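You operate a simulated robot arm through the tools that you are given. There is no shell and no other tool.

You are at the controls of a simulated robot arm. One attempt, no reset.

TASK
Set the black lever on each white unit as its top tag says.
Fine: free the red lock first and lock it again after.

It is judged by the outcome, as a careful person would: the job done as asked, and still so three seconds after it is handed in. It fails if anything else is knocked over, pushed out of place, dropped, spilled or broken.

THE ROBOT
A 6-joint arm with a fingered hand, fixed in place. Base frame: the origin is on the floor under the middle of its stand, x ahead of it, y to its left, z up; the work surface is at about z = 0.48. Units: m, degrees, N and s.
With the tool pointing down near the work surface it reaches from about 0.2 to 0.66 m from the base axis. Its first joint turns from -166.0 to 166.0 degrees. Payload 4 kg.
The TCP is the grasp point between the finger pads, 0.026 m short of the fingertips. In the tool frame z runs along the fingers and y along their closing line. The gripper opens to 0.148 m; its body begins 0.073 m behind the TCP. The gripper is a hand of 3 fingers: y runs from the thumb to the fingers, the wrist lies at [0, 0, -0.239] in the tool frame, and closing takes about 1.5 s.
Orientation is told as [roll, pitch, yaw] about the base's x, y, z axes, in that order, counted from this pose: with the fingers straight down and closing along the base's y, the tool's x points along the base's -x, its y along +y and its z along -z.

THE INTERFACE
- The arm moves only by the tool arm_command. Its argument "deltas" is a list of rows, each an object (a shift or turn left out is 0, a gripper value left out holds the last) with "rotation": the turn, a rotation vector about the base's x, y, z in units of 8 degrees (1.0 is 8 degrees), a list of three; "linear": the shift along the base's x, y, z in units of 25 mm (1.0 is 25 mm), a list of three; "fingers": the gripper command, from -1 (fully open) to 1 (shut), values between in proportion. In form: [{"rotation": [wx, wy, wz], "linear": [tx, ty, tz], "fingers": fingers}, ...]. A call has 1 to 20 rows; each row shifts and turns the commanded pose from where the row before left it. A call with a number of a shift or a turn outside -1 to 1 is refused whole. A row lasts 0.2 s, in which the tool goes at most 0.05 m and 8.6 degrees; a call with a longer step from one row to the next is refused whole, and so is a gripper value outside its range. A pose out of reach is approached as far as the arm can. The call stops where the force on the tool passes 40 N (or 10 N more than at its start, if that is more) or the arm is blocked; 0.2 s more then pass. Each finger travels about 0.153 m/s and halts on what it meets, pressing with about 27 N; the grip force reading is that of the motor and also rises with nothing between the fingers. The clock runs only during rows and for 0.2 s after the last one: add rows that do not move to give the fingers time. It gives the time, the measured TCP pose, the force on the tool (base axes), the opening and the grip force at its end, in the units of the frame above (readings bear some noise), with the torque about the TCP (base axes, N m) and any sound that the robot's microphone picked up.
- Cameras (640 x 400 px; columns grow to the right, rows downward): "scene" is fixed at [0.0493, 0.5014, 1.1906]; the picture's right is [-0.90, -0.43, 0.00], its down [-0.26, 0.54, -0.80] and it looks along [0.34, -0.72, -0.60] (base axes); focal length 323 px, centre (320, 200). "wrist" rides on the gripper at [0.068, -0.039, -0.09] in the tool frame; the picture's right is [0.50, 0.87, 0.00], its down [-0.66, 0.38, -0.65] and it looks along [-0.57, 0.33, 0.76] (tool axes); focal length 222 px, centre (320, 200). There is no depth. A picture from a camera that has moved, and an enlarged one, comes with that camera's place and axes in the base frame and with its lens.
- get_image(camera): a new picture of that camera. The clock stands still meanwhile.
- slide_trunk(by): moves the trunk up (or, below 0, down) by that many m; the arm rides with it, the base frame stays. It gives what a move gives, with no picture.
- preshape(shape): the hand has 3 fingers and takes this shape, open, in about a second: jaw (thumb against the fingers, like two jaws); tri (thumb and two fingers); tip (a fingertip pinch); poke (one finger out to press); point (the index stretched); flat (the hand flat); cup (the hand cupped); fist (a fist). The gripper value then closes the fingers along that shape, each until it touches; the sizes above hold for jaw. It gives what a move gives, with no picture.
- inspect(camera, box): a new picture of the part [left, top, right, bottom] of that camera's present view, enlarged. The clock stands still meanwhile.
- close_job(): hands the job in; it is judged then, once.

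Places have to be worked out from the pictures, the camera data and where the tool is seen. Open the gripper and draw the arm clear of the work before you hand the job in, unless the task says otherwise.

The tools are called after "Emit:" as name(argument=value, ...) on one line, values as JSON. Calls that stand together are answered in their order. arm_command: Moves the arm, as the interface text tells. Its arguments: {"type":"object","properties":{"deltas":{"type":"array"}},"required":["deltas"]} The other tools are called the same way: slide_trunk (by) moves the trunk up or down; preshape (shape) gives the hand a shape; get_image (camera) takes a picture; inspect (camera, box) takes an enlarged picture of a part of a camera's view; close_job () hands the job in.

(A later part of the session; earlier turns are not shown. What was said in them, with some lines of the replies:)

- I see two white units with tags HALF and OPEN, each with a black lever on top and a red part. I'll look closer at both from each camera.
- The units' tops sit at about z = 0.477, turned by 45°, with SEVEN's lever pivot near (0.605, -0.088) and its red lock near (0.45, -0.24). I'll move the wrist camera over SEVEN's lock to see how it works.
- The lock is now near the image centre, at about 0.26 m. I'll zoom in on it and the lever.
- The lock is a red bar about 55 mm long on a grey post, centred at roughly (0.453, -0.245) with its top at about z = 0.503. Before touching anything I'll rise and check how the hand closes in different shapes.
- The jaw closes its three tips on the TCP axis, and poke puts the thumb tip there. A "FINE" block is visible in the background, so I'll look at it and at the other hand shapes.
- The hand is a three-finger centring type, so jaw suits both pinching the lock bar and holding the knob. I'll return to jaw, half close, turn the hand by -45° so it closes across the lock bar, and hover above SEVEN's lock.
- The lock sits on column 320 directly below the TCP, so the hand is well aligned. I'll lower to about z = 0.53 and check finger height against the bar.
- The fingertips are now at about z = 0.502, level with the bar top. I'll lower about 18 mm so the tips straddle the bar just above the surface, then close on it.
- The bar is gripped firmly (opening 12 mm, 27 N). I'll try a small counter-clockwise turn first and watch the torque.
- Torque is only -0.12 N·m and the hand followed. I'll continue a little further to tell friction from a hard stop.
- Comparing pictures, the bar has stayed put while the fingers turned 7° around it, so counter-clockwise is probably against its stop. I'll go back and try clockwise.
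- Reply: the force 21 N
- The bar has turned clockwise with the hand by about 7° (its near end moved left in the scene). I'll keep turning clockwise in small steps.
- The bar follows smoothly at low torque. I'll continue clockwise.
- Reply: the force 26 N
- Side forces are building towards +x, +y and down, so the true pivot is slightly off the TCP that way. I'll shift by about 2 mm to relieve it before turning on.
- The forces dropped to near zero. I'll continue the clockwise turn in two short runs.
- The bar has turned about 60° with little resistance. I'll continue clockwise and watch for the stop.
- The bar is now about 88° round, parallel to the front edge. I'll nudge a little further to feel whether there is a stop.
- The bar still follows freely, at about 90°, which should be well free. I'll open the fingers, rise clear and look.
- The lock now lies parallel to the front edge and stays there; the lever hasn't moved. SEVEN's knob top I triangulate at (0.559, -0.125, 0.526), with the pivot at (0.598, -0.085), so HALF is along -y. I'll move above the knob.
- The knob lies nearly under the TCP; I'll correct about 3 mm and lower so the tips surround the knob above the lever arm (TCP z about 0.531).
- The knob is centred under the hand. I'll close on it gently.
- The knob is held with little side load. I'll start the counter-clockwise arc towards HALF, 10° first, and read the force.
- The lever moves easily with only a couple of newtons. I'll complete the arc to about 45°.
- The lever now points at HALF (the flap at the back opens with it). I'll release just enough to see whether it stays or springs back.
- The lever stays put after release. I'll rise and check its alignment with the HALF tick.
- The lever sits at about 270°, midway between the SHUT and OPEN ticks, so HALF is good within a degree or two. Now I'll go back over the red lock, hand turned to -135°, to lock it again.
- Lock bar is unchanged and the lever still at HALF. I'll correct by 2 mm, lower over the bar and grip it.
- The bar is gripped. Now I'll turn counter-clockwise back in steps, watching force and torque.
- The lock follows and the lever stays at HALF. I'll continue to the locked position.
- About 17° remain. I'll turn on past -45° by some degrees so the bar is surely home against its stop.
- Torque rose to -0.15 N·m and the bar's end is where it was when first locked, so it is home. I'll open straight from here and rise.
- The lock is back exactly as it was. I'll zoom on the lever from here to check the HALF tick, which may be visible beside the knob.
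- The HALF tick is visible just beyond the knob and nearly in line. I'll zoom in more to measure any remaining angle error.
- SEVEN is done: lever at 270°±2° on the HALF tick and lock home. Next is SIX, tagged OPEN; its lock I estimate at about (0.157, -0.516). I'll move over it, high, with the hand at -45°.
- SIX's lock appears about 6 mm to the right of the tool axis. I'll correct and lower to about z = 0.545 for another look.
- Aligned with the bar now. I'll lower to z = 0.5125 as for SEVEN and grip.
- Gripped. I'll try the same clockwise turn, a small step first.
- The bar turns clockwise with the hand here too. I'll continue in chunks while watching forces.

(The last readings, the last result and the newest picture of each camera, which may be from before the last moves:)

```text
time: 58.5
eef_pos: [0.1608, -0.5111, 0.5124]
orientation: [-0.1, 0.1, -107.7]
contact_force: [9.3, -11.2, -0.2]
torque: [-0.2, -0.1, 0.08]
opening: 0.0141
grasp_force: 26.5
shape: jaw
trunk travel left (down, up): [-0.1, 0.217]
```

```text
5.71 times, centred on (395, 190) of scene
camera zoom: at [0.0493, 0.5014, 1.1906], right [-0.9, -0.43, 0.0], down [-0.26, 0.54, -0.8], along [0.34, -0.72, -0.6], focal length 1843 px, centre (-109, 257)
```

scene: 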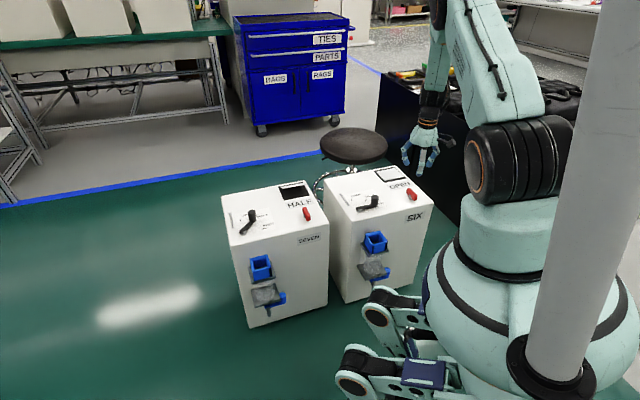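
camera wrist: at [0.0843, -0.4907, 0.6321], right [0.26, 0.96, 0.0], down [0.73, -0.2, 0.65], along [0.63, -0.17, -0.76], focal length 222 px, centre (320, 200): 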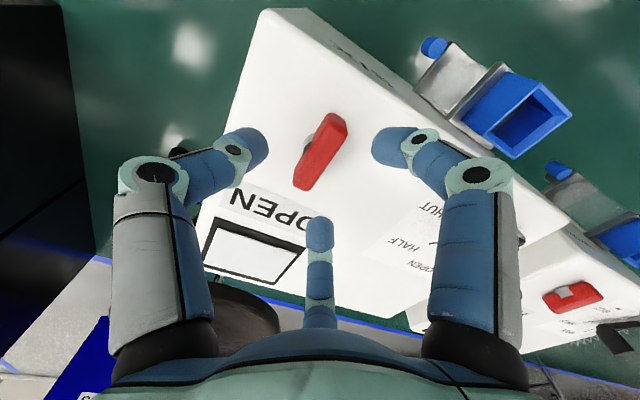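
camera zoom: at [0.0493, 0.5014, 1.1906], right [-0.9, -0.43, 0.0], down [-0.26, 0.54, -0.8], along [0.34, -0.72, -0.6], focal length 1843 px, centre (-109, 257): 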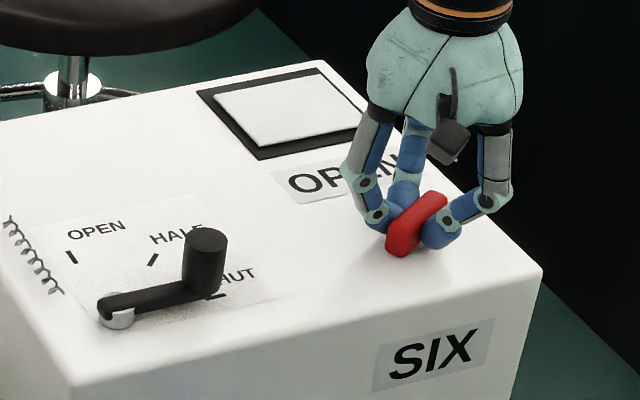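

Going well; I'll relieve the side load with a 1.5 mm shift and finish the quarter turn.

Emit:
arm_command(deltas=[{"linear": [0.05, -0.06, 0], "rotation": [0, 0, -0.4], "fingers": 1.0}, {"rotation": [0, 0, -0.68]}, {"rotation": [0, 0, -0.68]}, {}])

Emit:
arm_command(deltas=[{"rotation": [0, 0, -0.68], "fingers": 1.0}, {"rotation": [0, 0, -0.68]}, {"rotation": [0, 0, -0.4]}, {}])

Emit:
inspect(camera="wrist", box=[270, 110, 400, 230])

Emit:
inspect(camera="scene", box=[340, 155, 450, 225])

```text
time: 59.5
eef_pos: [0.161, -0.5112, 0.5128]
orientation: [-0.1, 0.0, -121.8]
contact_force: [0.9, -7.7, 1.6]
torque: [-0.1, 0.09, 0.07]
opening: 0.0142
grasp_force: 26.8
shape: jaw
trunk travel left (down, up): [-0.1, 0.217]
```

```text
time: 60.5
eef_pos: [0.1611, -0.5114, 0.5131]
orientation: [0.1, -0.1, -135.9]
contact_force: [1.2, -12.1, 0.4]
torque: [-0.2, 0.01, 0.08]
opening: 0.0139
grasp_force: 27.3
shape: jaw
trunk travel left (down, up): [-0.1, 0.217]
```

```text
3.33 times, centred on (335, 170) of wrist
camera zoom: at [0.1832, -0.4366, 0.6017], right [0.96, -0.27, 0.0], down [-0.21, -0.73, 0.65], along [-0.18, -0.63, -0.76], focal length 740 px, centre (270, 300)
```

zoom: 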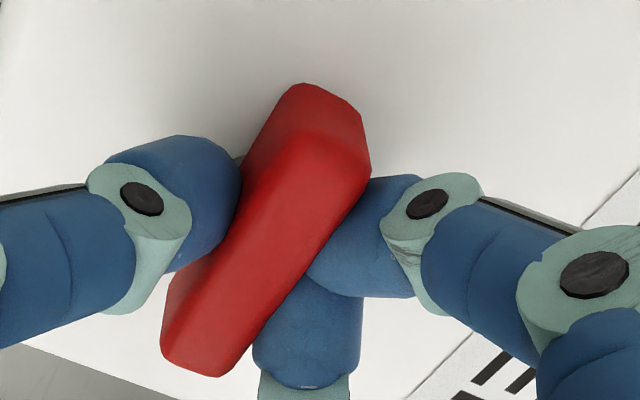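

```text
5.71 times, centred on (395, 190) of scene
camera zoom: at [0.0493, 0.5014, 1.1906], right [-0.9, -0.43, 0.0], down [-0.26, 0.54, -0.8], along [0.34, -0.72, -0.6], focal length 1843 px, centre (-109, 257)
```

zoom: 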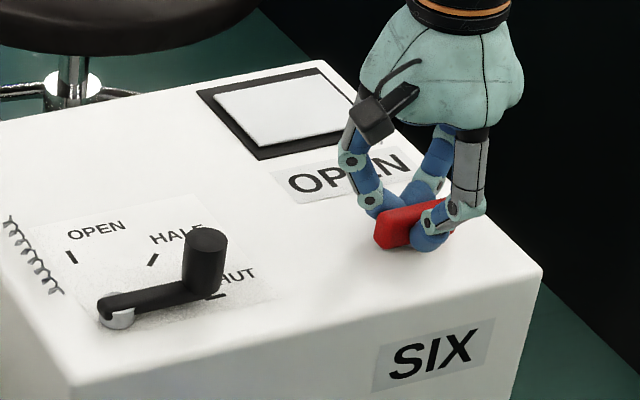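

SIX's lock is now a quarter turn round. I'll open, rise and move over SIX's lever knob, estimated at about (0.266, -0.393).

Emit:
arm_command(deltas=[{"fingers": 0.6}, {"fingers": 0.1}, {"fingers": 0.1}, {}, {"linear": [0, 0, 0.8]}, {"linear": [0, 0, 0.9]}, {"linear": [0, 0, 0.9]}, {"linear": [0, 0, 0.9]}, {"linear": [0.84, 0.948, 0]}, {"linear": [0.84, 0.948, 0]}, {"linear": [0.84, 0.948, 0]}, {"linear": [0.84, 0.948, 0]}, {"linear": [0.84, 0.948, 0]}, {}])

Emit:
get_image(camera="wrist")

Emit:
inspect(camera="scene", box=[310, 130, 450, 230])

```text
time: 63.5
eef_pos: [0.2678, -0.3931, 0.6024]
orientation: [0.1, 0.0, -135.8]
contact_force: [-0.3, -0.7, 0.0]
torque: [-0.01, -0.03, 0.02]
opening: 0.0661
grasp_force: 0.1
shape: jaw
trunk travel left (down, up): [-0.1, 0.217]
```

```text
taken
camera wrist: at [0.2882, -0.3177, 0.6901], right [0.96, -0.27, 0.0], down [-0.21, -0.73, 0.65], along [-0.18, -0.63, -0.76], focal length 222 px, centre (320, 200)
```

wrist: 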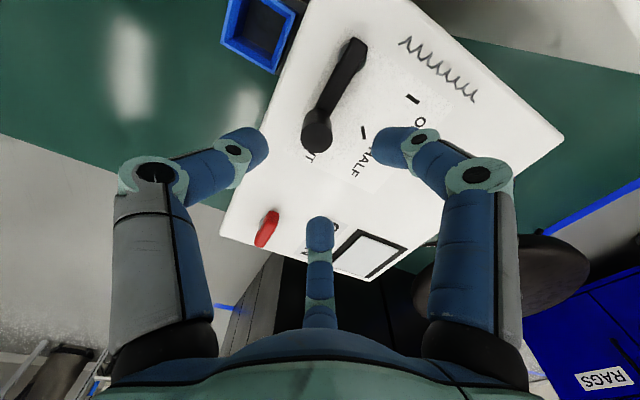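

```text
4.00 times, centred on (380, 180) of scene
camera zoom: at [0.0493, 0.5014, 1.1906], right [-0.9, -0.43, 0.0], down [-0.26, 0.54, -0.8], along [0.34, -0.72, -0.6], focal length 1290 px, centre (80, 280)
```

zoom: 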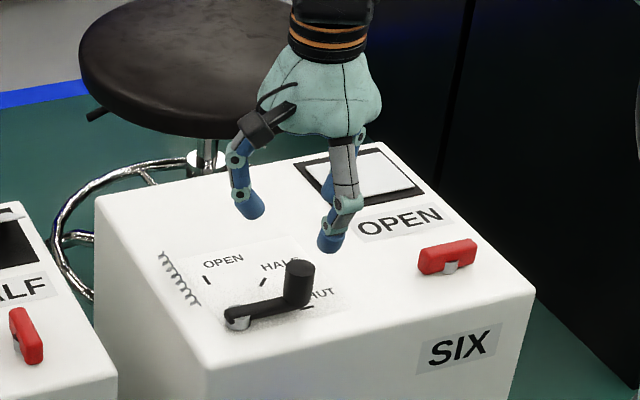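

The knob lies about 4 mm off the axis (towards +y). I'll correct, lower around it, and check before closing.

Emit:
arm_command(deltas=[{"linear": [-0.064, 0.16, -0.7], "fingers": 0.1}, {"linear": [0, 0, -0.7]}, {"linear": [0, 0, -0.7]}, {"linear": [0, 0, -0.7]}, {}])

Emit:
get_image(camera="wrist")

Emit:
inspect(camera="scene", box=[330, 165, 410, 225])

```text
time: 64.7
eef_pos: [0.2653, -0.3894, 0.5296]
orientation: [0.0, -0.1, -135.7]
contact_force: [0.4, -0.2, 0.2]
torque: [0.01, -0.02, -0.02]
opening: 0.0665
grasp_force: 0.2
shape: jaw
trunk travel left (down, up): [-0.1, 0.217]
```

```text
taken
camera wrist: at [0.2865, -0.3138, 0.6192], right [0.96, -0.27, 0.0], down [-0.21, -0.73, 0.65], along [-0.18, -0.63, -0.76], focal length 222 px, centre (320, 200)
```

wrist: 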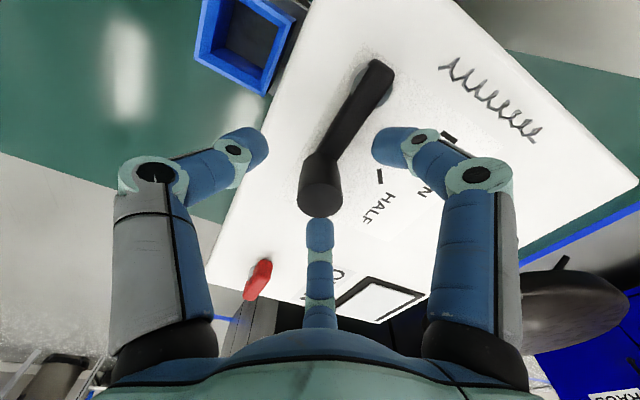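

```text
6.67 times, centred on (370, 195) of scene
camera zoom: at [0.0493, 0.5014, 1.1906], right [-0.9, -0.43, 0.0], down [-0.26, 0.54, -0.8], along [0.34, -0.72, -0.6], focal length 2151 px, centre (-13, 233)
```

zoom: 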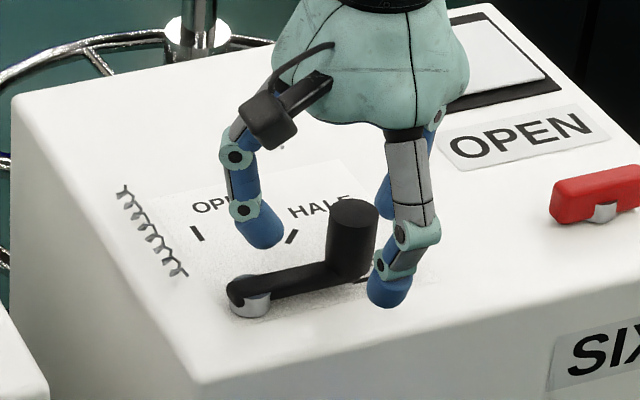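

The knob sits about 3 mm further out along -y; I'll shift and close on it.

Emit:
arm_command(deltas=[{"linear": [-0.03, -0.11, 0], "fingers": 0.1}, {"fingers": 0.3}, {"fingers": 0.45}, {"fingers": 0.6}, {"fingers": 0.8}, {"fingers": 1.0}, {}, {}])

Emit:
get_image(camera="wrist")

Emit:
inspect(camera="scene", box=[330, 165, 410, 225])

```text
time: 66.5
eef_pos: [0.2644, -0.3913, 0.5295]
orientation: [0.0, 0.1, -135.7]
contact_force: [0.2, 1.8, -6.2]
torque: [0.05, 0.01, -0.03]
opening: 0.0181
grasp_force: 26.8
shape: jaw
trunk travel left (down, up): [-0.1, 0.217]
```

```text
taken
camera wrist: at [0.2858, -0.3165, 0.6192], right [0.96, -0.27, 0.0], down [-0.21, -0.73, 0.65], along [-0.18, -0.63, -0.76], focal length 222 px, centre (320, 200)
```

wrist: 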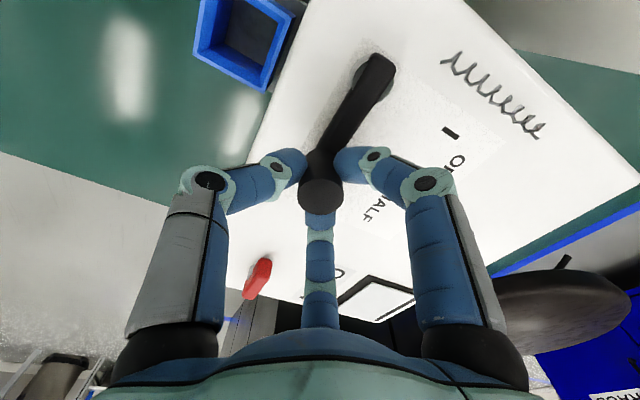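

```text
6.67 times, centred on (370, 195) of scene
camera zoom: at [0.0493, 0.5014, 1.1906], right [-0.9, -0.43, 0.0], down [-0.26, 0.54, -0.8], along [0.34, -0.72, -0.6], focal length 2151 px, centre (-13, 233)
```

zoom: 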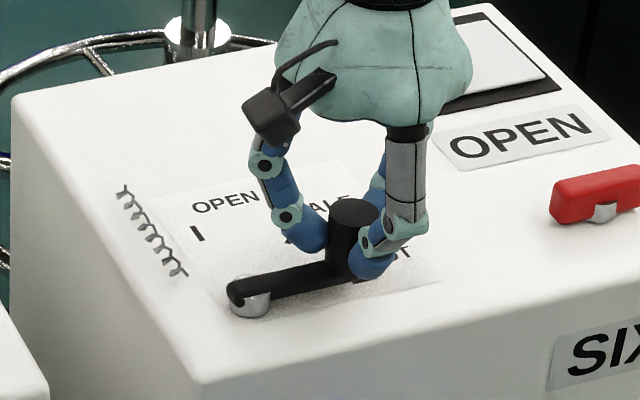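

The knob is held firmly at about (0.264, -0.3915), so the pivot is near (0.304, -0.352). I'll start the counter-clockwise arc, which needs about 90° to reach OPEN.

Emit:
arm_command(deltas=[{"linear": [0.143, -0.134, 0], "rotation": [0, 0, 0.625], "fingers": 1.0}, {"linear": [0.154, -0.12, 0], "rotation": [0, 0, 0.625]}, {"linear": [0.164, -0.107, 0], "rotation": [0, 0, 0.625]}, {"linear": [0.173, -0.092, 0], "rotation": [0, 0, 0.625]}, {"linear": [0.18, -0.076, 0], "rotation": [0, 0, 0.625]}, {"linear": [0.186, -0.06, 0], "rotation": [0, 0, 0.625]}, {}])

Emit:
arm_command(deltas=[{"linear": [0.191, -0.044, 0], "rotation": [0, 0, 0.625], "fingers": 1.0}, {"linear": [0.194, -0.027, 0], "rotation": [0, 0, 0.625]}, {"linear": [0.196, -0.01, 0], "rotation": [0, 0, 0.625]}, {"linear": [0.196, 0.007, 0], "rotation": [0, 0, 0.625]}, {"linear": [0.194, 0.024, 0], "rotation": [0, 0, 0.625]}, {"linear": [0.192, 0.041, 0], "rotation": [0, 0, 0.625]}, {}])

Emit:
inspect(camera="scene", box=[310, 150, 430, 230])

```text
time: 68.1
eef_pos: [0.2897, -0.4066, 0.5301]
orientation: [-0.1, 0.0, -105.7]
contact_force: [0.4, 2.8, -1.6]
torque: [0.04, 0.01, -0.04]
opening: 0.0181
grasp_force: 27.5
shape: jaw
trunk travel left (down, up): [-0.1, 0.217]
```

```text
time: 69.7
eef_pos: [0.3194, -0.406, 0.5303]
orientation: [0.0, 0.0, -75.8]
contact_force: [-1.2, 4.4, -4.5]
torque: [0.07, 0.06, 0.01]
opening: 0.018
grasp_force: 27.0
shape: jaw
trunk travel left (down, up): [-0.1, 0.217]
```

```text
5.00 times, centred on (370, 190) of scene
camera zoom: at [0.0493, 0.5014, 1.1906], right [-0.9, -0.43, 0.0], down [-0.26, 0.54, -0.8], along [0.34, -0.72, -0.6], focal length 1613 px, centre (70, 250)
```

zoom: 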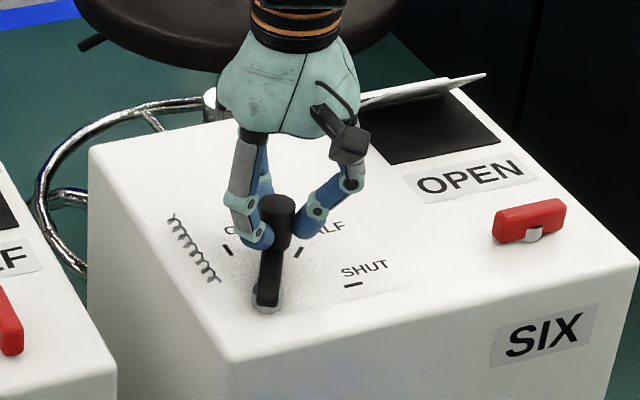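

The lever has passed HALF with small forces and the flap is opening. I'll finish the arc to OPEN.

Emit:
arm_command(deltas=[{"linear": [0.187, 0.057, 0], "rotation": [0, 0, 0.625], "fingers": 1.0}, {"linear": [0.181, 0.073, 0], "rotation": [0, 0, 0.625]}, {"linear": [0.174, 0.089, 0], "rotation": [0, 0, 0.625]}, {"linear": [0.166, 0.104, 0], "rotation": [0, 0, 0.625]}, {}])

Emit:
arm_command(deltas=[{"linear": [0.156, 0.118, 0], "rotation": [0, 0, 0.625], "fingers": 1.0}, {"linear": [0.146, 0.131, 0], "rotation": [0, 0, 0.625]}, {}])

Emit:
get_image(camera="wrist")

Emit:
inspect(camera="scene", box=[310, 150, 430, 230])

Emit:
inspect(camera="scene", box=[340, 185, 380, 215])

```text
time: 70.9
eef_pos: [0.3349, -0.4005, 0.5296]
orientation: [0.0, 0.0, -55.7]
contact_force: [-4.1, 7.5, -6.6]
torque: [0.13, 0.07, -0.04]
opening: 0.0181
grasp_force: 27.1
shape: jaw
trunk travel left (down, up): [-0.1, 0.217]
```

```text
time: 71.7
eef_pos: [0.3437, -0.3931, 0.53]
orientation: [0.1, -0.1, -45.7]
contact_force: [-5.3, 5.8, -7.9]
torque: [0.1, 0.11, -0.06]
opening: 0.018
grasp_force: 26.9
shape: jaw
trunk travel left (down, up): [-0.1, 0.217]
```

```text
taken
camera wrist: at [0.2686, -0.3716, 0.6194], right [0.27, 0.96, 0.0], down [0.73, -0.21, 0.65], along [0.63, -0.18, -0.76], focal length 222 px, centre (320, 200)
```

wrist: 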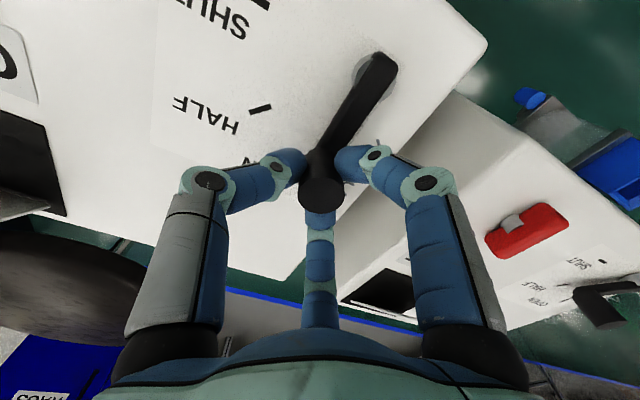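

```text
5.00 times, centred on (370, 190) of scene
camera zoom: at [0.0493, 0.5014, 1.1906], right [-0.9, -0.43, 0.0], down [-0.26, 0.54, -0.8], along [0.34, -0.72, -0.6], focal length 1613 px, centre (70, 250)
```

zoom: 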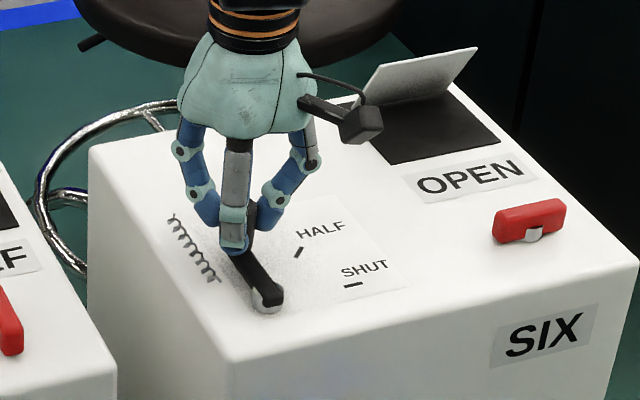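

```text
13.33 times, centred on (360, 200) of scene
camera zoom: at [0.0493, 0.5014, 1.1906], right [-0.9, -0.43, 0.0], down [-0.26, 0.54, -0.8], along [0.34, -0.72, -0.6], focal length 4301 px, centre (-213, 200)
```

zoom: 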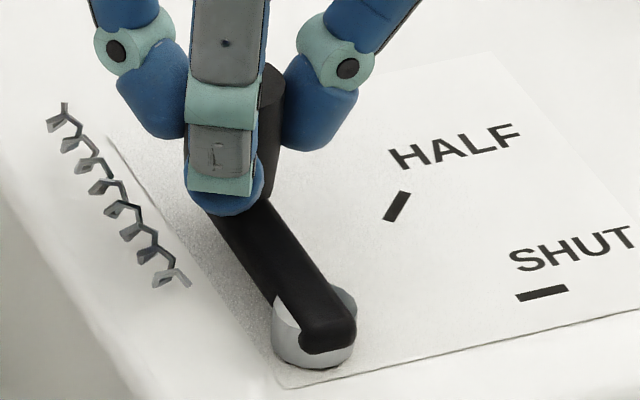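

The lever is now about 90° round with no stop force, only a slight radial load. I'll relieve that, open and check that it stays.

Emit:
arm_command(deltas=[{"linear": [-0.03, 0.03, 0], "fingers": 1.0}, {"fingers": 0.6}, {"fingers": 0.4}, {"fingers": 0.1}, {"fingers": 0.1}, {}, {"linear": [0, 0, 0.8]}, {"linear": [0, 0, 0.9]}, {"linear": [0, 0, 0.9]}, {"linear": [0, 0, 0.9]}, {}])

Emit:
get_image(camera="wrist")

Emit:
inspect(camera="scene", box=[340, 185, 380, 215])

Emit:
inspect(camera="wrist", box=[240, 30, 420, 170])

```text
time: 74.1
eef_pos: [0.3439, -0.3902, 0.6197]
orientation: [0.0, 0.0, -45.8]
contact_force: [0.2, -0.4, 0.7]
torque: [0.01, 0.01, 0.0]
opening: 0.0665
grasp_force: 0.0
shape: jaw
trunk travel left (down, up): [-0.1, 0.217]
```

```text
taken
camera wrist: at [0.268, -0.3697, 0.7076], right [0.27, 0.96, 0.0], down [0.73, -0.21, 0.65], along [0.63, -0.18, -0.76], focal length 222 px, centre (320, 200)
```

wrist: 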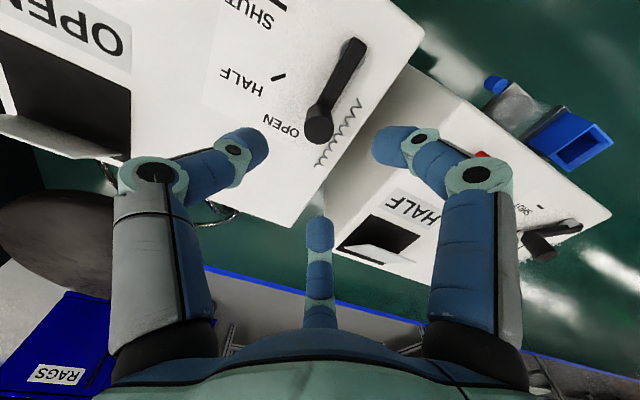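

```text
13.33 times, centred on (360, 200) of scene
camera zoom: at [0.0493, 0.5014, 1.1906], right [-0.9, -0.43, 0.0], down [-0.26, 0.54, -0.8], along [0.34, -0.72, -0.6], focal length 4301 px, centre (-213, 200)
```

zoom: 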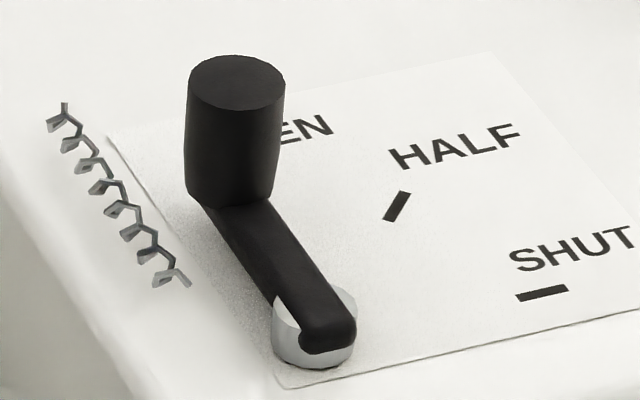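

```text
2.86 times, centred on (330, 100) of wrist
camera zoom: at [0.268, -0.3697, 0.7076], right [0.27, 0.96, 0.0], down [0.73, -0.21, 0.65], along [0.63, -0.18, -0.76], focal length 635 px, centre (291, 486)
```

zoom: 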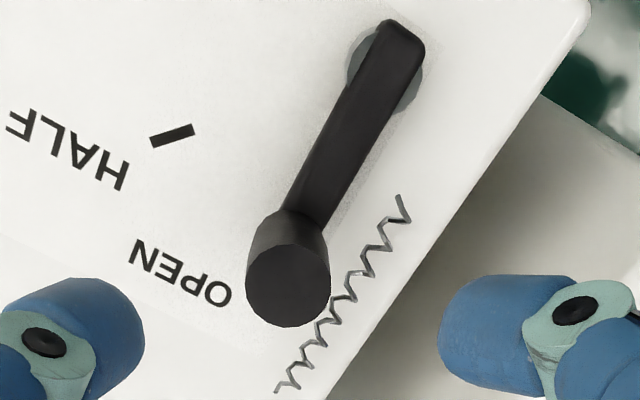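

The lever stays at OPEN (about 315°, against HALF's tick at 270–271°). Now I'll go back over SIX's lock with the hand at -135° to lock it again.

Emit:
arm_command(deltas=[{"linear": [-0.6063, -0.4047, 0], "rotation": [0, 0, -0.93], "fingers": 0.1}, {"linear": [-0.6063, -0.4047, 0], "rotation": [0, 0, -0.93]}, {"linear": [-0.6063, -0.4047, 0], "rotation": [0, 0, -0.93]}, {"linear": [-0.6063, -0.4047, 0], "rotation": [0, 0, -0.93]}, {"linear": [-0.6063, -0.4047, 0], "rotation": [0, 0, -0.93]}, {"linear": [-0.6063, -0.4047, 0], "rotation": [0, 0, -0.93]}, {"linear": [-0.6063, -0.4047, 0], "rotation": [0, 0, -0.93]}, {"linear": [-0.6063, -0.4047, 0], "rotation": [0, 0, -0.93]}, {"linear": [-0.6063, -0.4047, -0.2], "rotation": [0, 0, -0.93]}, {"linear": [-0.6063, -0.4047, -0.2], "rotation": [0, 0, -0.93]}, {"linear": [-0.6063, -0.4047, -0.2], "rotation": [0, 0, -0.93]}, {"linear": [-0.6063, -0.4047, -0.2], "rotation": [0, 0, -0.93]}, {}])

Emit:
get_image(camera="wrist")

Emit:
inspect(camera="scene", box=[310, 140, 450, 230])

```text
time: 76.9
eef_pos: [0.1612, -0.5119, 0.5971]
orientation: [0.0, -0.1, -135.2]
contact_force: [0.0, 0.3, 0.0]
torque: [0.0, -0.04, -0.02]
opening: 0.0663
grasp_force: 0.0
shape: jaw
trunk travel left (down, up): [-0.1, 0.217]
```

```text
taken
camera wrist: at [0.1804, -0.4372, 0.6862], right [0.97, -0.26, 0.0], down [-0.2, -0.73, 0.65], along [-0.17, -0.63, -0.76], focal length 222 px, centre (320, 200)
```

wrist: 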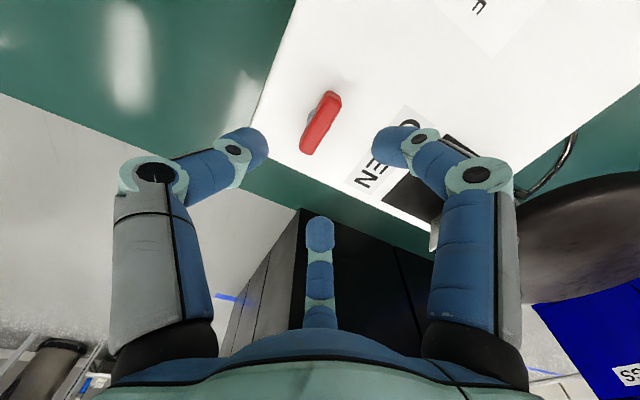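

```text
4.44 times, centred on (380, 185) of scene
camera zoom: at [0.0493, 0.5014, 1.1906], right [-0.9, -0.43, 0.0], down [-0.26, 0.54, -0.8], along [0.34, -0.72, -0.6], focal length 1434 px, centre (53, 267)
```

zoom: 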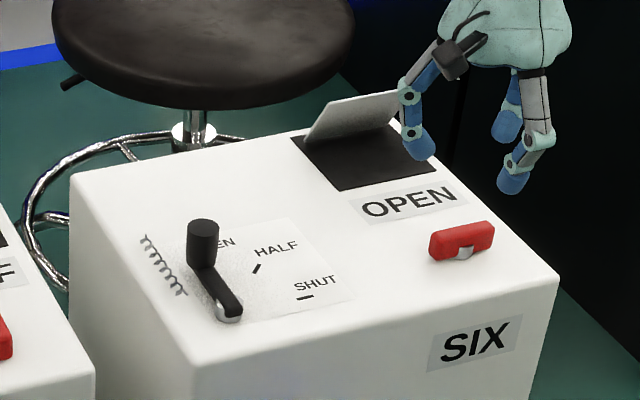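

The lock is centred under the hand and the flap is well clear. I'll lower and grip the bar.

Emit:
arm_command(deltas=[{"linear": [0, 0, -0.842], "fingers": 0.1}, {"linear": [0, 0, -0.842]}, {"linear": [0, 0, -0.842]}, {"linear": [0, 0, -0.842]}, {}, {"fingers": 0.3}, {"fingers": 0.45}, {"fingers": 0.6}, {"fingers": 0.8}, {"fingers": 1.0}, {}, {}])

Emit:
inspect(camera="wrist", box=[270, 110, 400, 230])

```text
time: 79.5
eef_pos: [0.1613, -0.5123, 0.5133]
orientation: [0.0, 0.0, -135.1]
contact_force: [3.7, -2.2, -5.8]
torque: [0.02, 0.0, 0.01]
opening: 0.0144
grasp_force: 26.8
shape: jaw
trunk travel left (down, up): [-0.1, 0.217]
```

```text
3.33 times, centred on (335, 170) of wrist
camera zoom: at [0.1822, -0.4378, 0.6026], right [0.97, -0.26, 0.0], down [-0.2, -0.73, 0.65], along [-0.17, -0.63, -0.76], focal length 740 px, centre (270, 300)
```

zoom: 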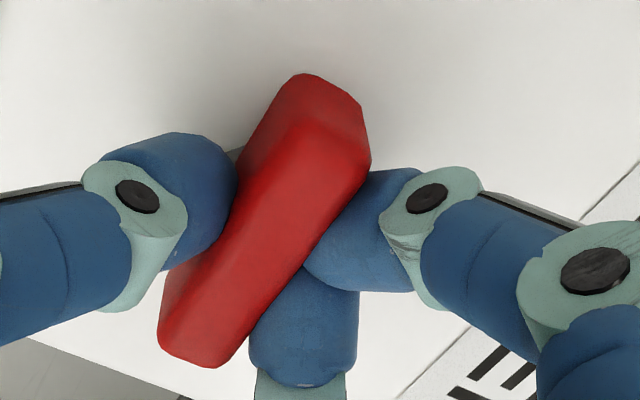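

Gripped with light side load. I'll turn counter-clockwise in chunks back towards the locked position.

Emit:
arm_command(deltas=[{"rotation": [0, 0, 0.7], "fingers": 1.0}, {"rotation": [0, 0, 0.7]}, {"rotation": [0, 0, 0.7]}, {"rotation": [0, 0, 0.7]}, {"rotation": [0, 0, 0.7]}, {}])

Emit:
arm_command(deltas=[{"rotation": [0, 0, 0.7], "fingers": 1.0}, {"rotation": [0, 0, 0.7]}, {"rotation": [0, 0, 0.7]}, {"rotation": [0, 0, 0.7]}, {"rotation": [0, 0, 0.7]}, {}])

Emit:
inspect(camera="wrist", box=[270, 110, 400, 230])

Emit:
inspect(camera="scene", box=[310, 140, 450, 230])

```text
time: 80.9
eef_pos: [0.1616, -0.513, 0.5125]
orientation: [-0.1, -0.1, -107.0]
contact_force: [6.9, 6.7, -3.9]
torque: [0.12, -0.04, -0.04]
opening: 0.0144
grasp_force: 27.0
shape: jaw
trunk travel left (down, up): [-0.1, 0.217]
```

```text
time: 82.3
eef_pos: [0.1601, -0.5128, 0.5127]
orientation: [0.1, 0.2, -79.0]
contact_force: [6.4, 15.3, -4.4]
torque: [0.25, -0.02, -0.03]
opening: 0.0142
grasp_force: 27.2
shape: jaw
trunk travel left (down, up): [-0.1, 0.217]
```

```text
3.33 times, centred on (335, 170) of wrist
camera zoom: at [0.1093, -0.4532, 0.6026], right [0.75, 0.66, 0.0], down [0.5, -0.57, 0.65], along [0.43, -0.49, -0.76], focal length 740 px, centre (270, 300)
```

zoom: 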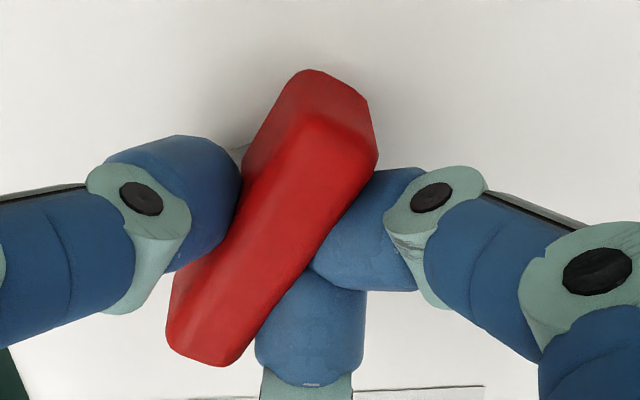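

```text
4.44 times, centred on (380, 185) of scene
camera zoom: at [0.0493, 0.5014, 1.1906], right [-0.9, -0.43, 0.0], down [-0.26, 0.54, -0.8], along [0.34, -0.72, -0.6], focal length 1434 px, centre (53, 267)
```

zoom: 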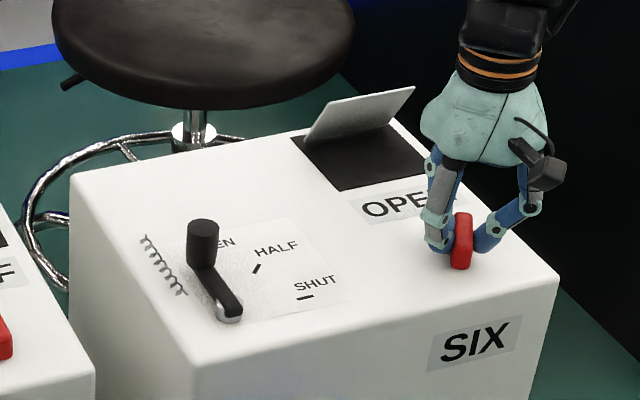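

Following well; I'll relieve the +y load by 1.5 mm and complete the turn to the stop, with a few degrees of extra push.

Emit:
arm_command(deltas=[{"linear": [0.02, 0.06, 0], "rotation": [0, 0, 0.6], "fingers": 1.0}, {"rotation": [0, 0, 0.7]}, {"rotation": [0, 0, 0.7]}, {"rotation": [0, 0, 0.7]}, {"rotation": [0, 0, 0.7]}, {}])

Emit:
arm_command(deltas=[{"rotation": [0, 0, 0.6], "fingers": 1.0}, {"rotation": [0, 0, 0.6]}, {"rotation": [0, 0, 0.5]}, {}])

Emit:
inspect(camera="wrist", box=[270, 110, 400, 230])

Emit:
inspect(camera="scene", box=[390, 175, 430, 205])

```text
time: 83.7
eef_pos: [0.1605, -0.5116, 0.5137]
orientation: [0.0, -0.1, -51.8]
contact_force: [-7.2, 9.0, -2.4]
torque: [0.09, 0.22, -0.04]
opening: 0.0137
grasp_force: 27.1
shape: jaw
trunk travel left (down, up): [-0.1, 0.217]
```

```text
time: 84.7
eef_pos: [0.1591, -0.5099, 0.5134]
orientation: [0.2, 0.1, -38.2]
contact_force: [-16.0, 13.6, -6.0]
torque: [0.14, 0.36, -0.31]
opening: 0.0136
grasp_force: 26.7
shape: jaw
trunk travel left (down, up): [-0.1, 0.217]
```

```text
3.33 times, centred on (335, 170) of wrist
camera zoom: at [0.0831, -0.4994, 0.6027], right [0.14, 0.99, 0.0], down [0.75, -0.11, 0.65], along [0.65, -0.09, -0.76], focal length 740 px, centre (270, 300)
```

zoom: 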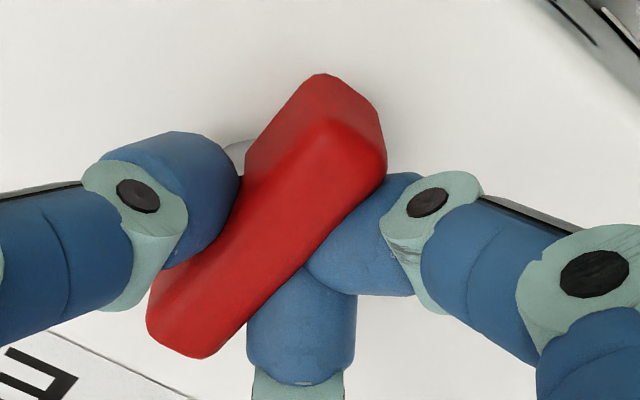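

```text
13.33 times, centred on (410, 190) of scene
camera zoom: at [0.0493, 0.5014, 1.1906], right [-0.9, -0.43, 0.0], down [-0.26, 0.54, -0.8], along [0.34, -0.72, -0.6], focal length 4301 px, centre (-880, 333)
```

zoom: 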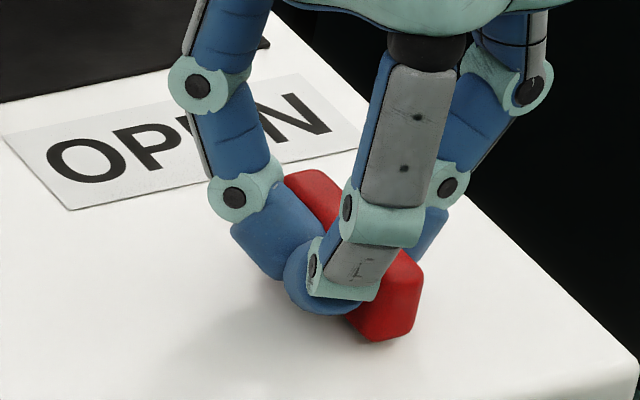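

Torque is -0.31 N·m and the bar end is back at its original place in the picture, so it is locked. I'll open straight from here and rise.

Emit:
arm_command(deltas=[{"fingers": 0.6}, {"fingers": 0.1}, {"fingers": 0.1}, {}, {"linear": [0, 0, 0.8]}, {"linear": [0, 0, 0.9]}, {"linear": [0, 0, 0.9]}, {"linear": [0, 0, 0.9]}, {"linear": [0, 0, 0.9]}, {"linear": [0, 0, 0.9]}, {"linear": [0, 0, 0.9], "fingers": -1}, {"linear": [0, 0, 0.9]}, {}])

Emit:
get_image(camera="scene")

Emit:
inspect(camera="scene", box=[390, 175, 430, 205])

Emit:
inspect(camera="scene", box=[340, 185, 380, 215])

Emit:
inspect(camera="scene", box=[238, 205, 278, 235])

Emit:
get_image(camera="wrist")

```text
time: 87.5
eef_pos: [0.1614, -0.5118, 0.6905]
orientation: [0.0, 0.0, -38.2]
contact_force: [-0.1, -0.1, -0.4]
torque: [-0.02, 0.01, 0.03]
opening: 0.1478
grasp_force: 0.1
shape: jaw
trunk travel left (down, up): [-0.1, 0.217]
```

```text
taken
```

scene: 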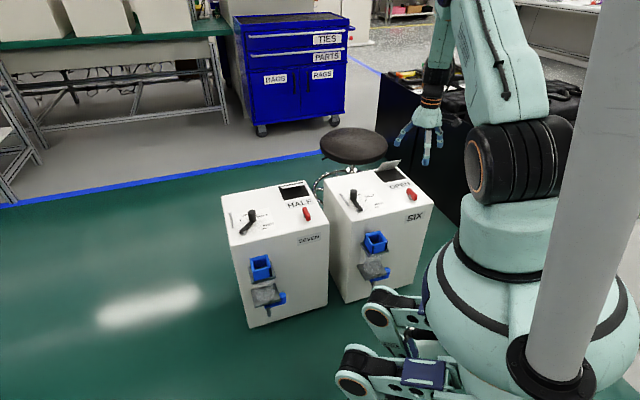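

```text
13.33 times, centred on (410, 190) of scene
camera zoom: at [0.0493, 0.5014, 1.1906], right [-0.9, -0.43, 0.0], down [-0.26, 0.54, -0.8], along [0.34, -0.72, -0.6], focal length 4301 px, centre (-880, 333)
```

zoom: 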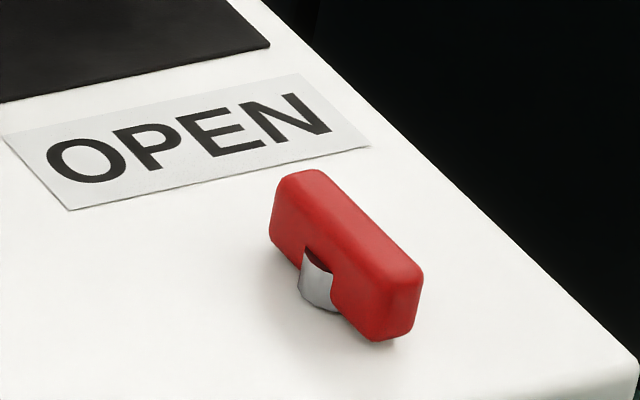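

```text
13.33 times, centred on (360, 200) of scene
camera zoom: at [0.0493, 0.5014, 1.1906], right [-0.9, -0.43, 0.0], down [-0.26, 0.54, -0.8], along [0.34, -0.72, -0.6], focal length 4301 px, centre (-213, 200)
```

zoom: 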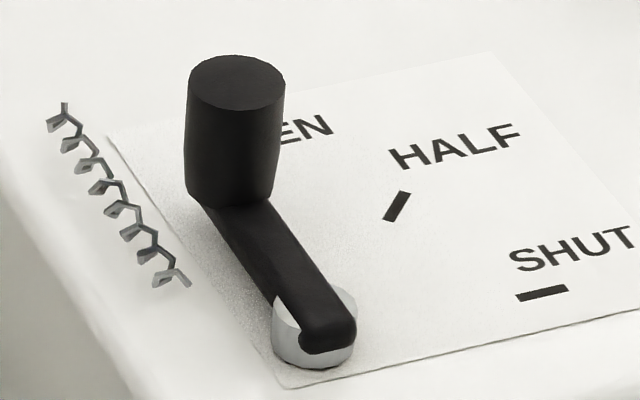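

```text
13.33 times, centred on (258, 220) of scene
camera zoom: at [0.0493, 0.5014, 1.1906], right [-0.9, -0.43, 0.0], down [-0.26, 0.54, -0.8], along [0.34, -0.72, -0.6], focal length 4301 px, centre (1147, -67)
```

zoom: 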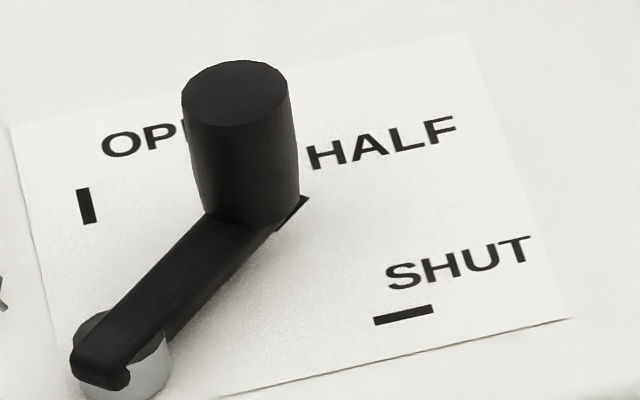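

```text
taken
camera wrist: at [0.0836, -0.5003, 0.7803], right [0.14, 0.99, 0.0], down [0.75, -0.11, 0.65], along [0.65, -0.09, -0.76], focal length 222 px, centre (320, 200)
```

wrist: 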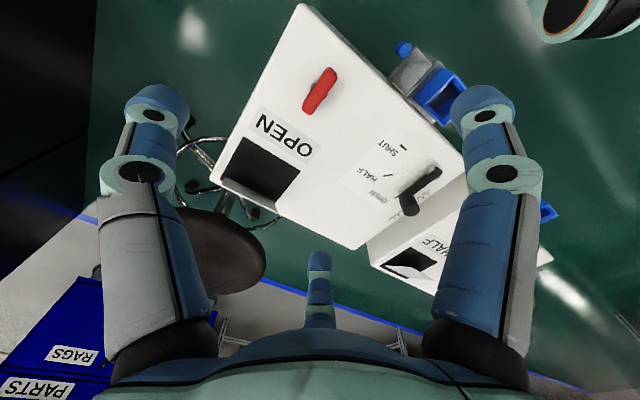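

Both locks look exactly as at the start and both levers stay put. I'll zoom from the wrist view on SIX's OPEN mark to check its alignment.

Emit:
inspect(camera="wrist", box=[360, 130, 450, 220])

Emit:
arm_command(deltas=[{"linear": [0.9, 0.66, 0], "rotation": [0, 0, 0.62]}, {"linear": [0.9, 0.66, 0], "rotation": [0, 0, 0.62]}, {"linear": [0.9, 0.66, 0], "rotation": [0, 0, 0.62]}, {"linear": [0.9, 0.66, 0], "rotation": [0, 0, 0.62]}, {"linear": [0.9, 0.66, 0], "rotation": [0, 0, 0.62]}, {"linear": [0.9, 0.66, 0], "rotation": [0, 0, 0.62]}, {"linear": [0.9, 0.66, 0], "rotation": [0, 0, 0.62]}, {"linear": [0.9, 0.66, 0], "rotation": [0, 0, 0.62]}, {"linear": [0.9, 0.66, 0], "rotation": [0, 0, 0.62]}, {"linear": [0.9, 0.66, 0], "rotation": [0, 0, 0.62]}, {}])

Emit:
get_image(camera="wrist")

```text
4.44 times, centred on (405, 175) of wrist
camera zoom: at [0.0836, -0.5003, 0.7803], right [0.14, 0.99, 0.0], down [0.75, -0.11, 0.65], along [0.65, -0.09, -0.76], focal length 987 px, centre (-58, 311)
```

zoom: 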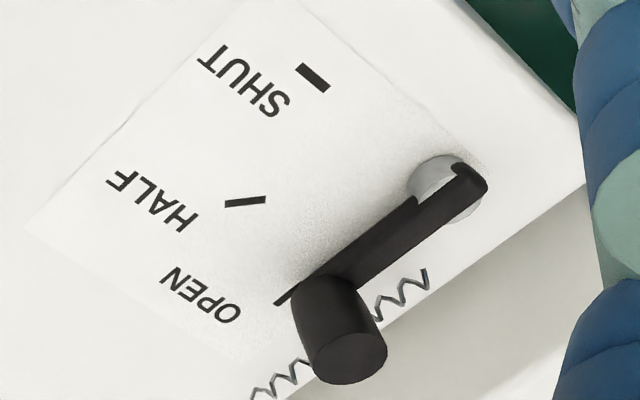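

```text
time: 89.9
eef_pos: [0.3889, -0.3446, 0.6915]
orientation: [0.0, -0.1, 11.4]
contact_force: [0.9, 0.4, -0.1]
torque: [0.0, -0.01, 0.0]
opening: 0.1476
grasp_force: 0.0
shape: jaw
trunk travel left (down, up): [-0.1, 0.217]
```

```text
taken
camera wrist: at [0.3283, -0.3961, 0.7813], right [-0.66, 0.75, 0.0], down [0.57, 0.5, 0.65], along [0.49, 0.43, -0.76], focal length 222 px, centre (320, 200)
```

wrist: 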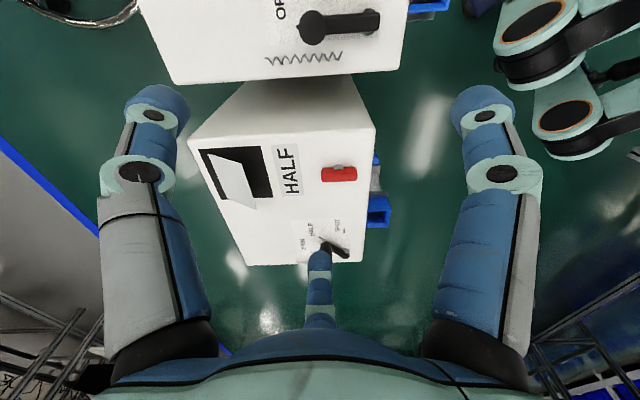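

SIX's OPEN tick lies right in line with its lever arm. From here I'll zoom on SEVEN's lever to check its tick the same way.

Emit:
inspect(camera="wrist", box=[290, 200, 370, 270])

```text
5.71 times, centred on (330, 235) of wrist
camera zoom: at [0.3283, -0.3961, 0.7813], right [-0.66, 0.75, 0.0], down [0.57, 0.5, 0.65], along [0.49, 0.43, -0.76], focal length 1269 px, centre (263, 0)
```

zoom: 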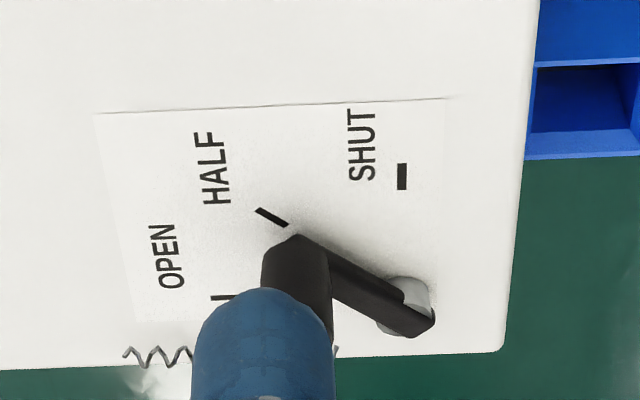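

SEVEN's lever arm is parallel to and in line with the HALF tick. I'll draw the arm up and back, hand open, then take a last look.

Emit:
arm_command(deltas=[{"linear": [-0.6, -0.2, 0.8], "fingers": -1}, {"linear": [-0.6, -0.2, 0.8]}, {"linear": [-0.6, -0.2, 0.8]}, {"linear": [-0.6, -0.2, 0.8]}, {"linear": [-0.6, -0.2, 0.8]}, {"linear": [-0.6, -0.2, 0.8]}, {}, {}, {}, {}, {}])

Emit:
get_image(camera="scene")

Emit:
inspect(camera="scene", box=[210, 150, 440, 330])

```text
time: 92.3
eef_pos: [0.2973, -0.3753, 0.8122]
orientation: [0.1, 0.0, 11.3]
contact_force: [0.2, -0.2, 0.1]
torque: [-0.04, 0.01, -0.01]
opening: 0.1479
grasp_force: 0.1
shape: jaw
trunk travel left (down, up): [-0.1, 0.217]
```

```text
taken
```

scene: 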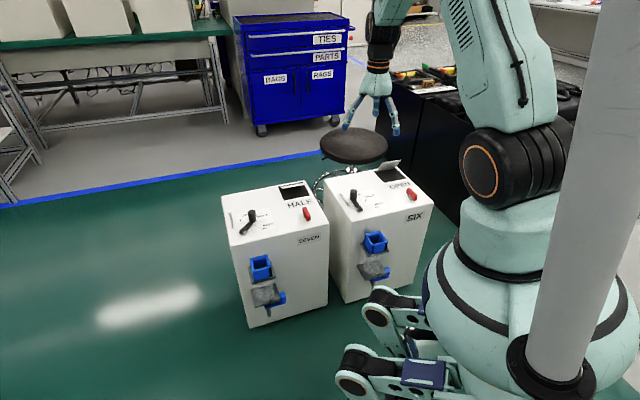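

```text
2.22 times, centred on (325, 240) of scene
camera zoom: at [0.0493, 0.5014, 1.1906], right [-0.9, -0.43, 0.0], down [-0.26, 0.54, -0.8], along [0.34, -0.72, -0.6], focal length 717 px, centre (309, 111)
```

zoom: 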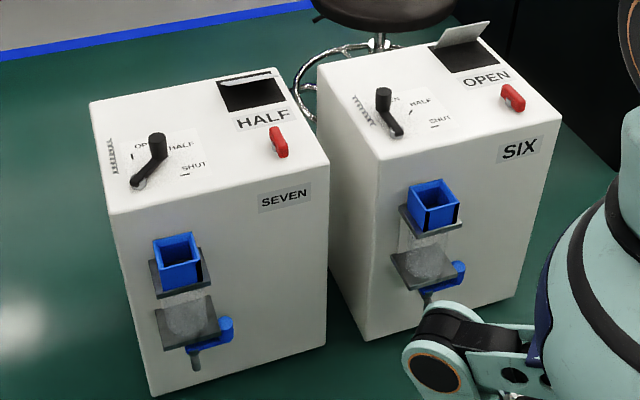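

SEVEN's lever is at HALF and SIX's at OPEN. Both red locks are back in their original locked position, nothing else was disturbed, and the open hand is clear of the units. I'm handing the job in.

Emit:
close_job()

```text
The job is handed in.
```

I set both levers as their tags say and turned both red locks back to locked before handing the job in.

- **SEVEN (tag HALF):** the lever is in line with the HALF mark, within about 2°. The lock bar is back against its stop.
- **SIX (tag OPEN):** the lever is in line with the OPEN mark, within about 1°. The lock bar is back against its stop.

Each lever also works a flap at the back of its unit, so SEVEN's flap is now partly open and SIX's is well open. Both levers stayed in place after I let go. In the last picture the units and the blue parts on their fronts were where they started, and the open hand was well above the units.
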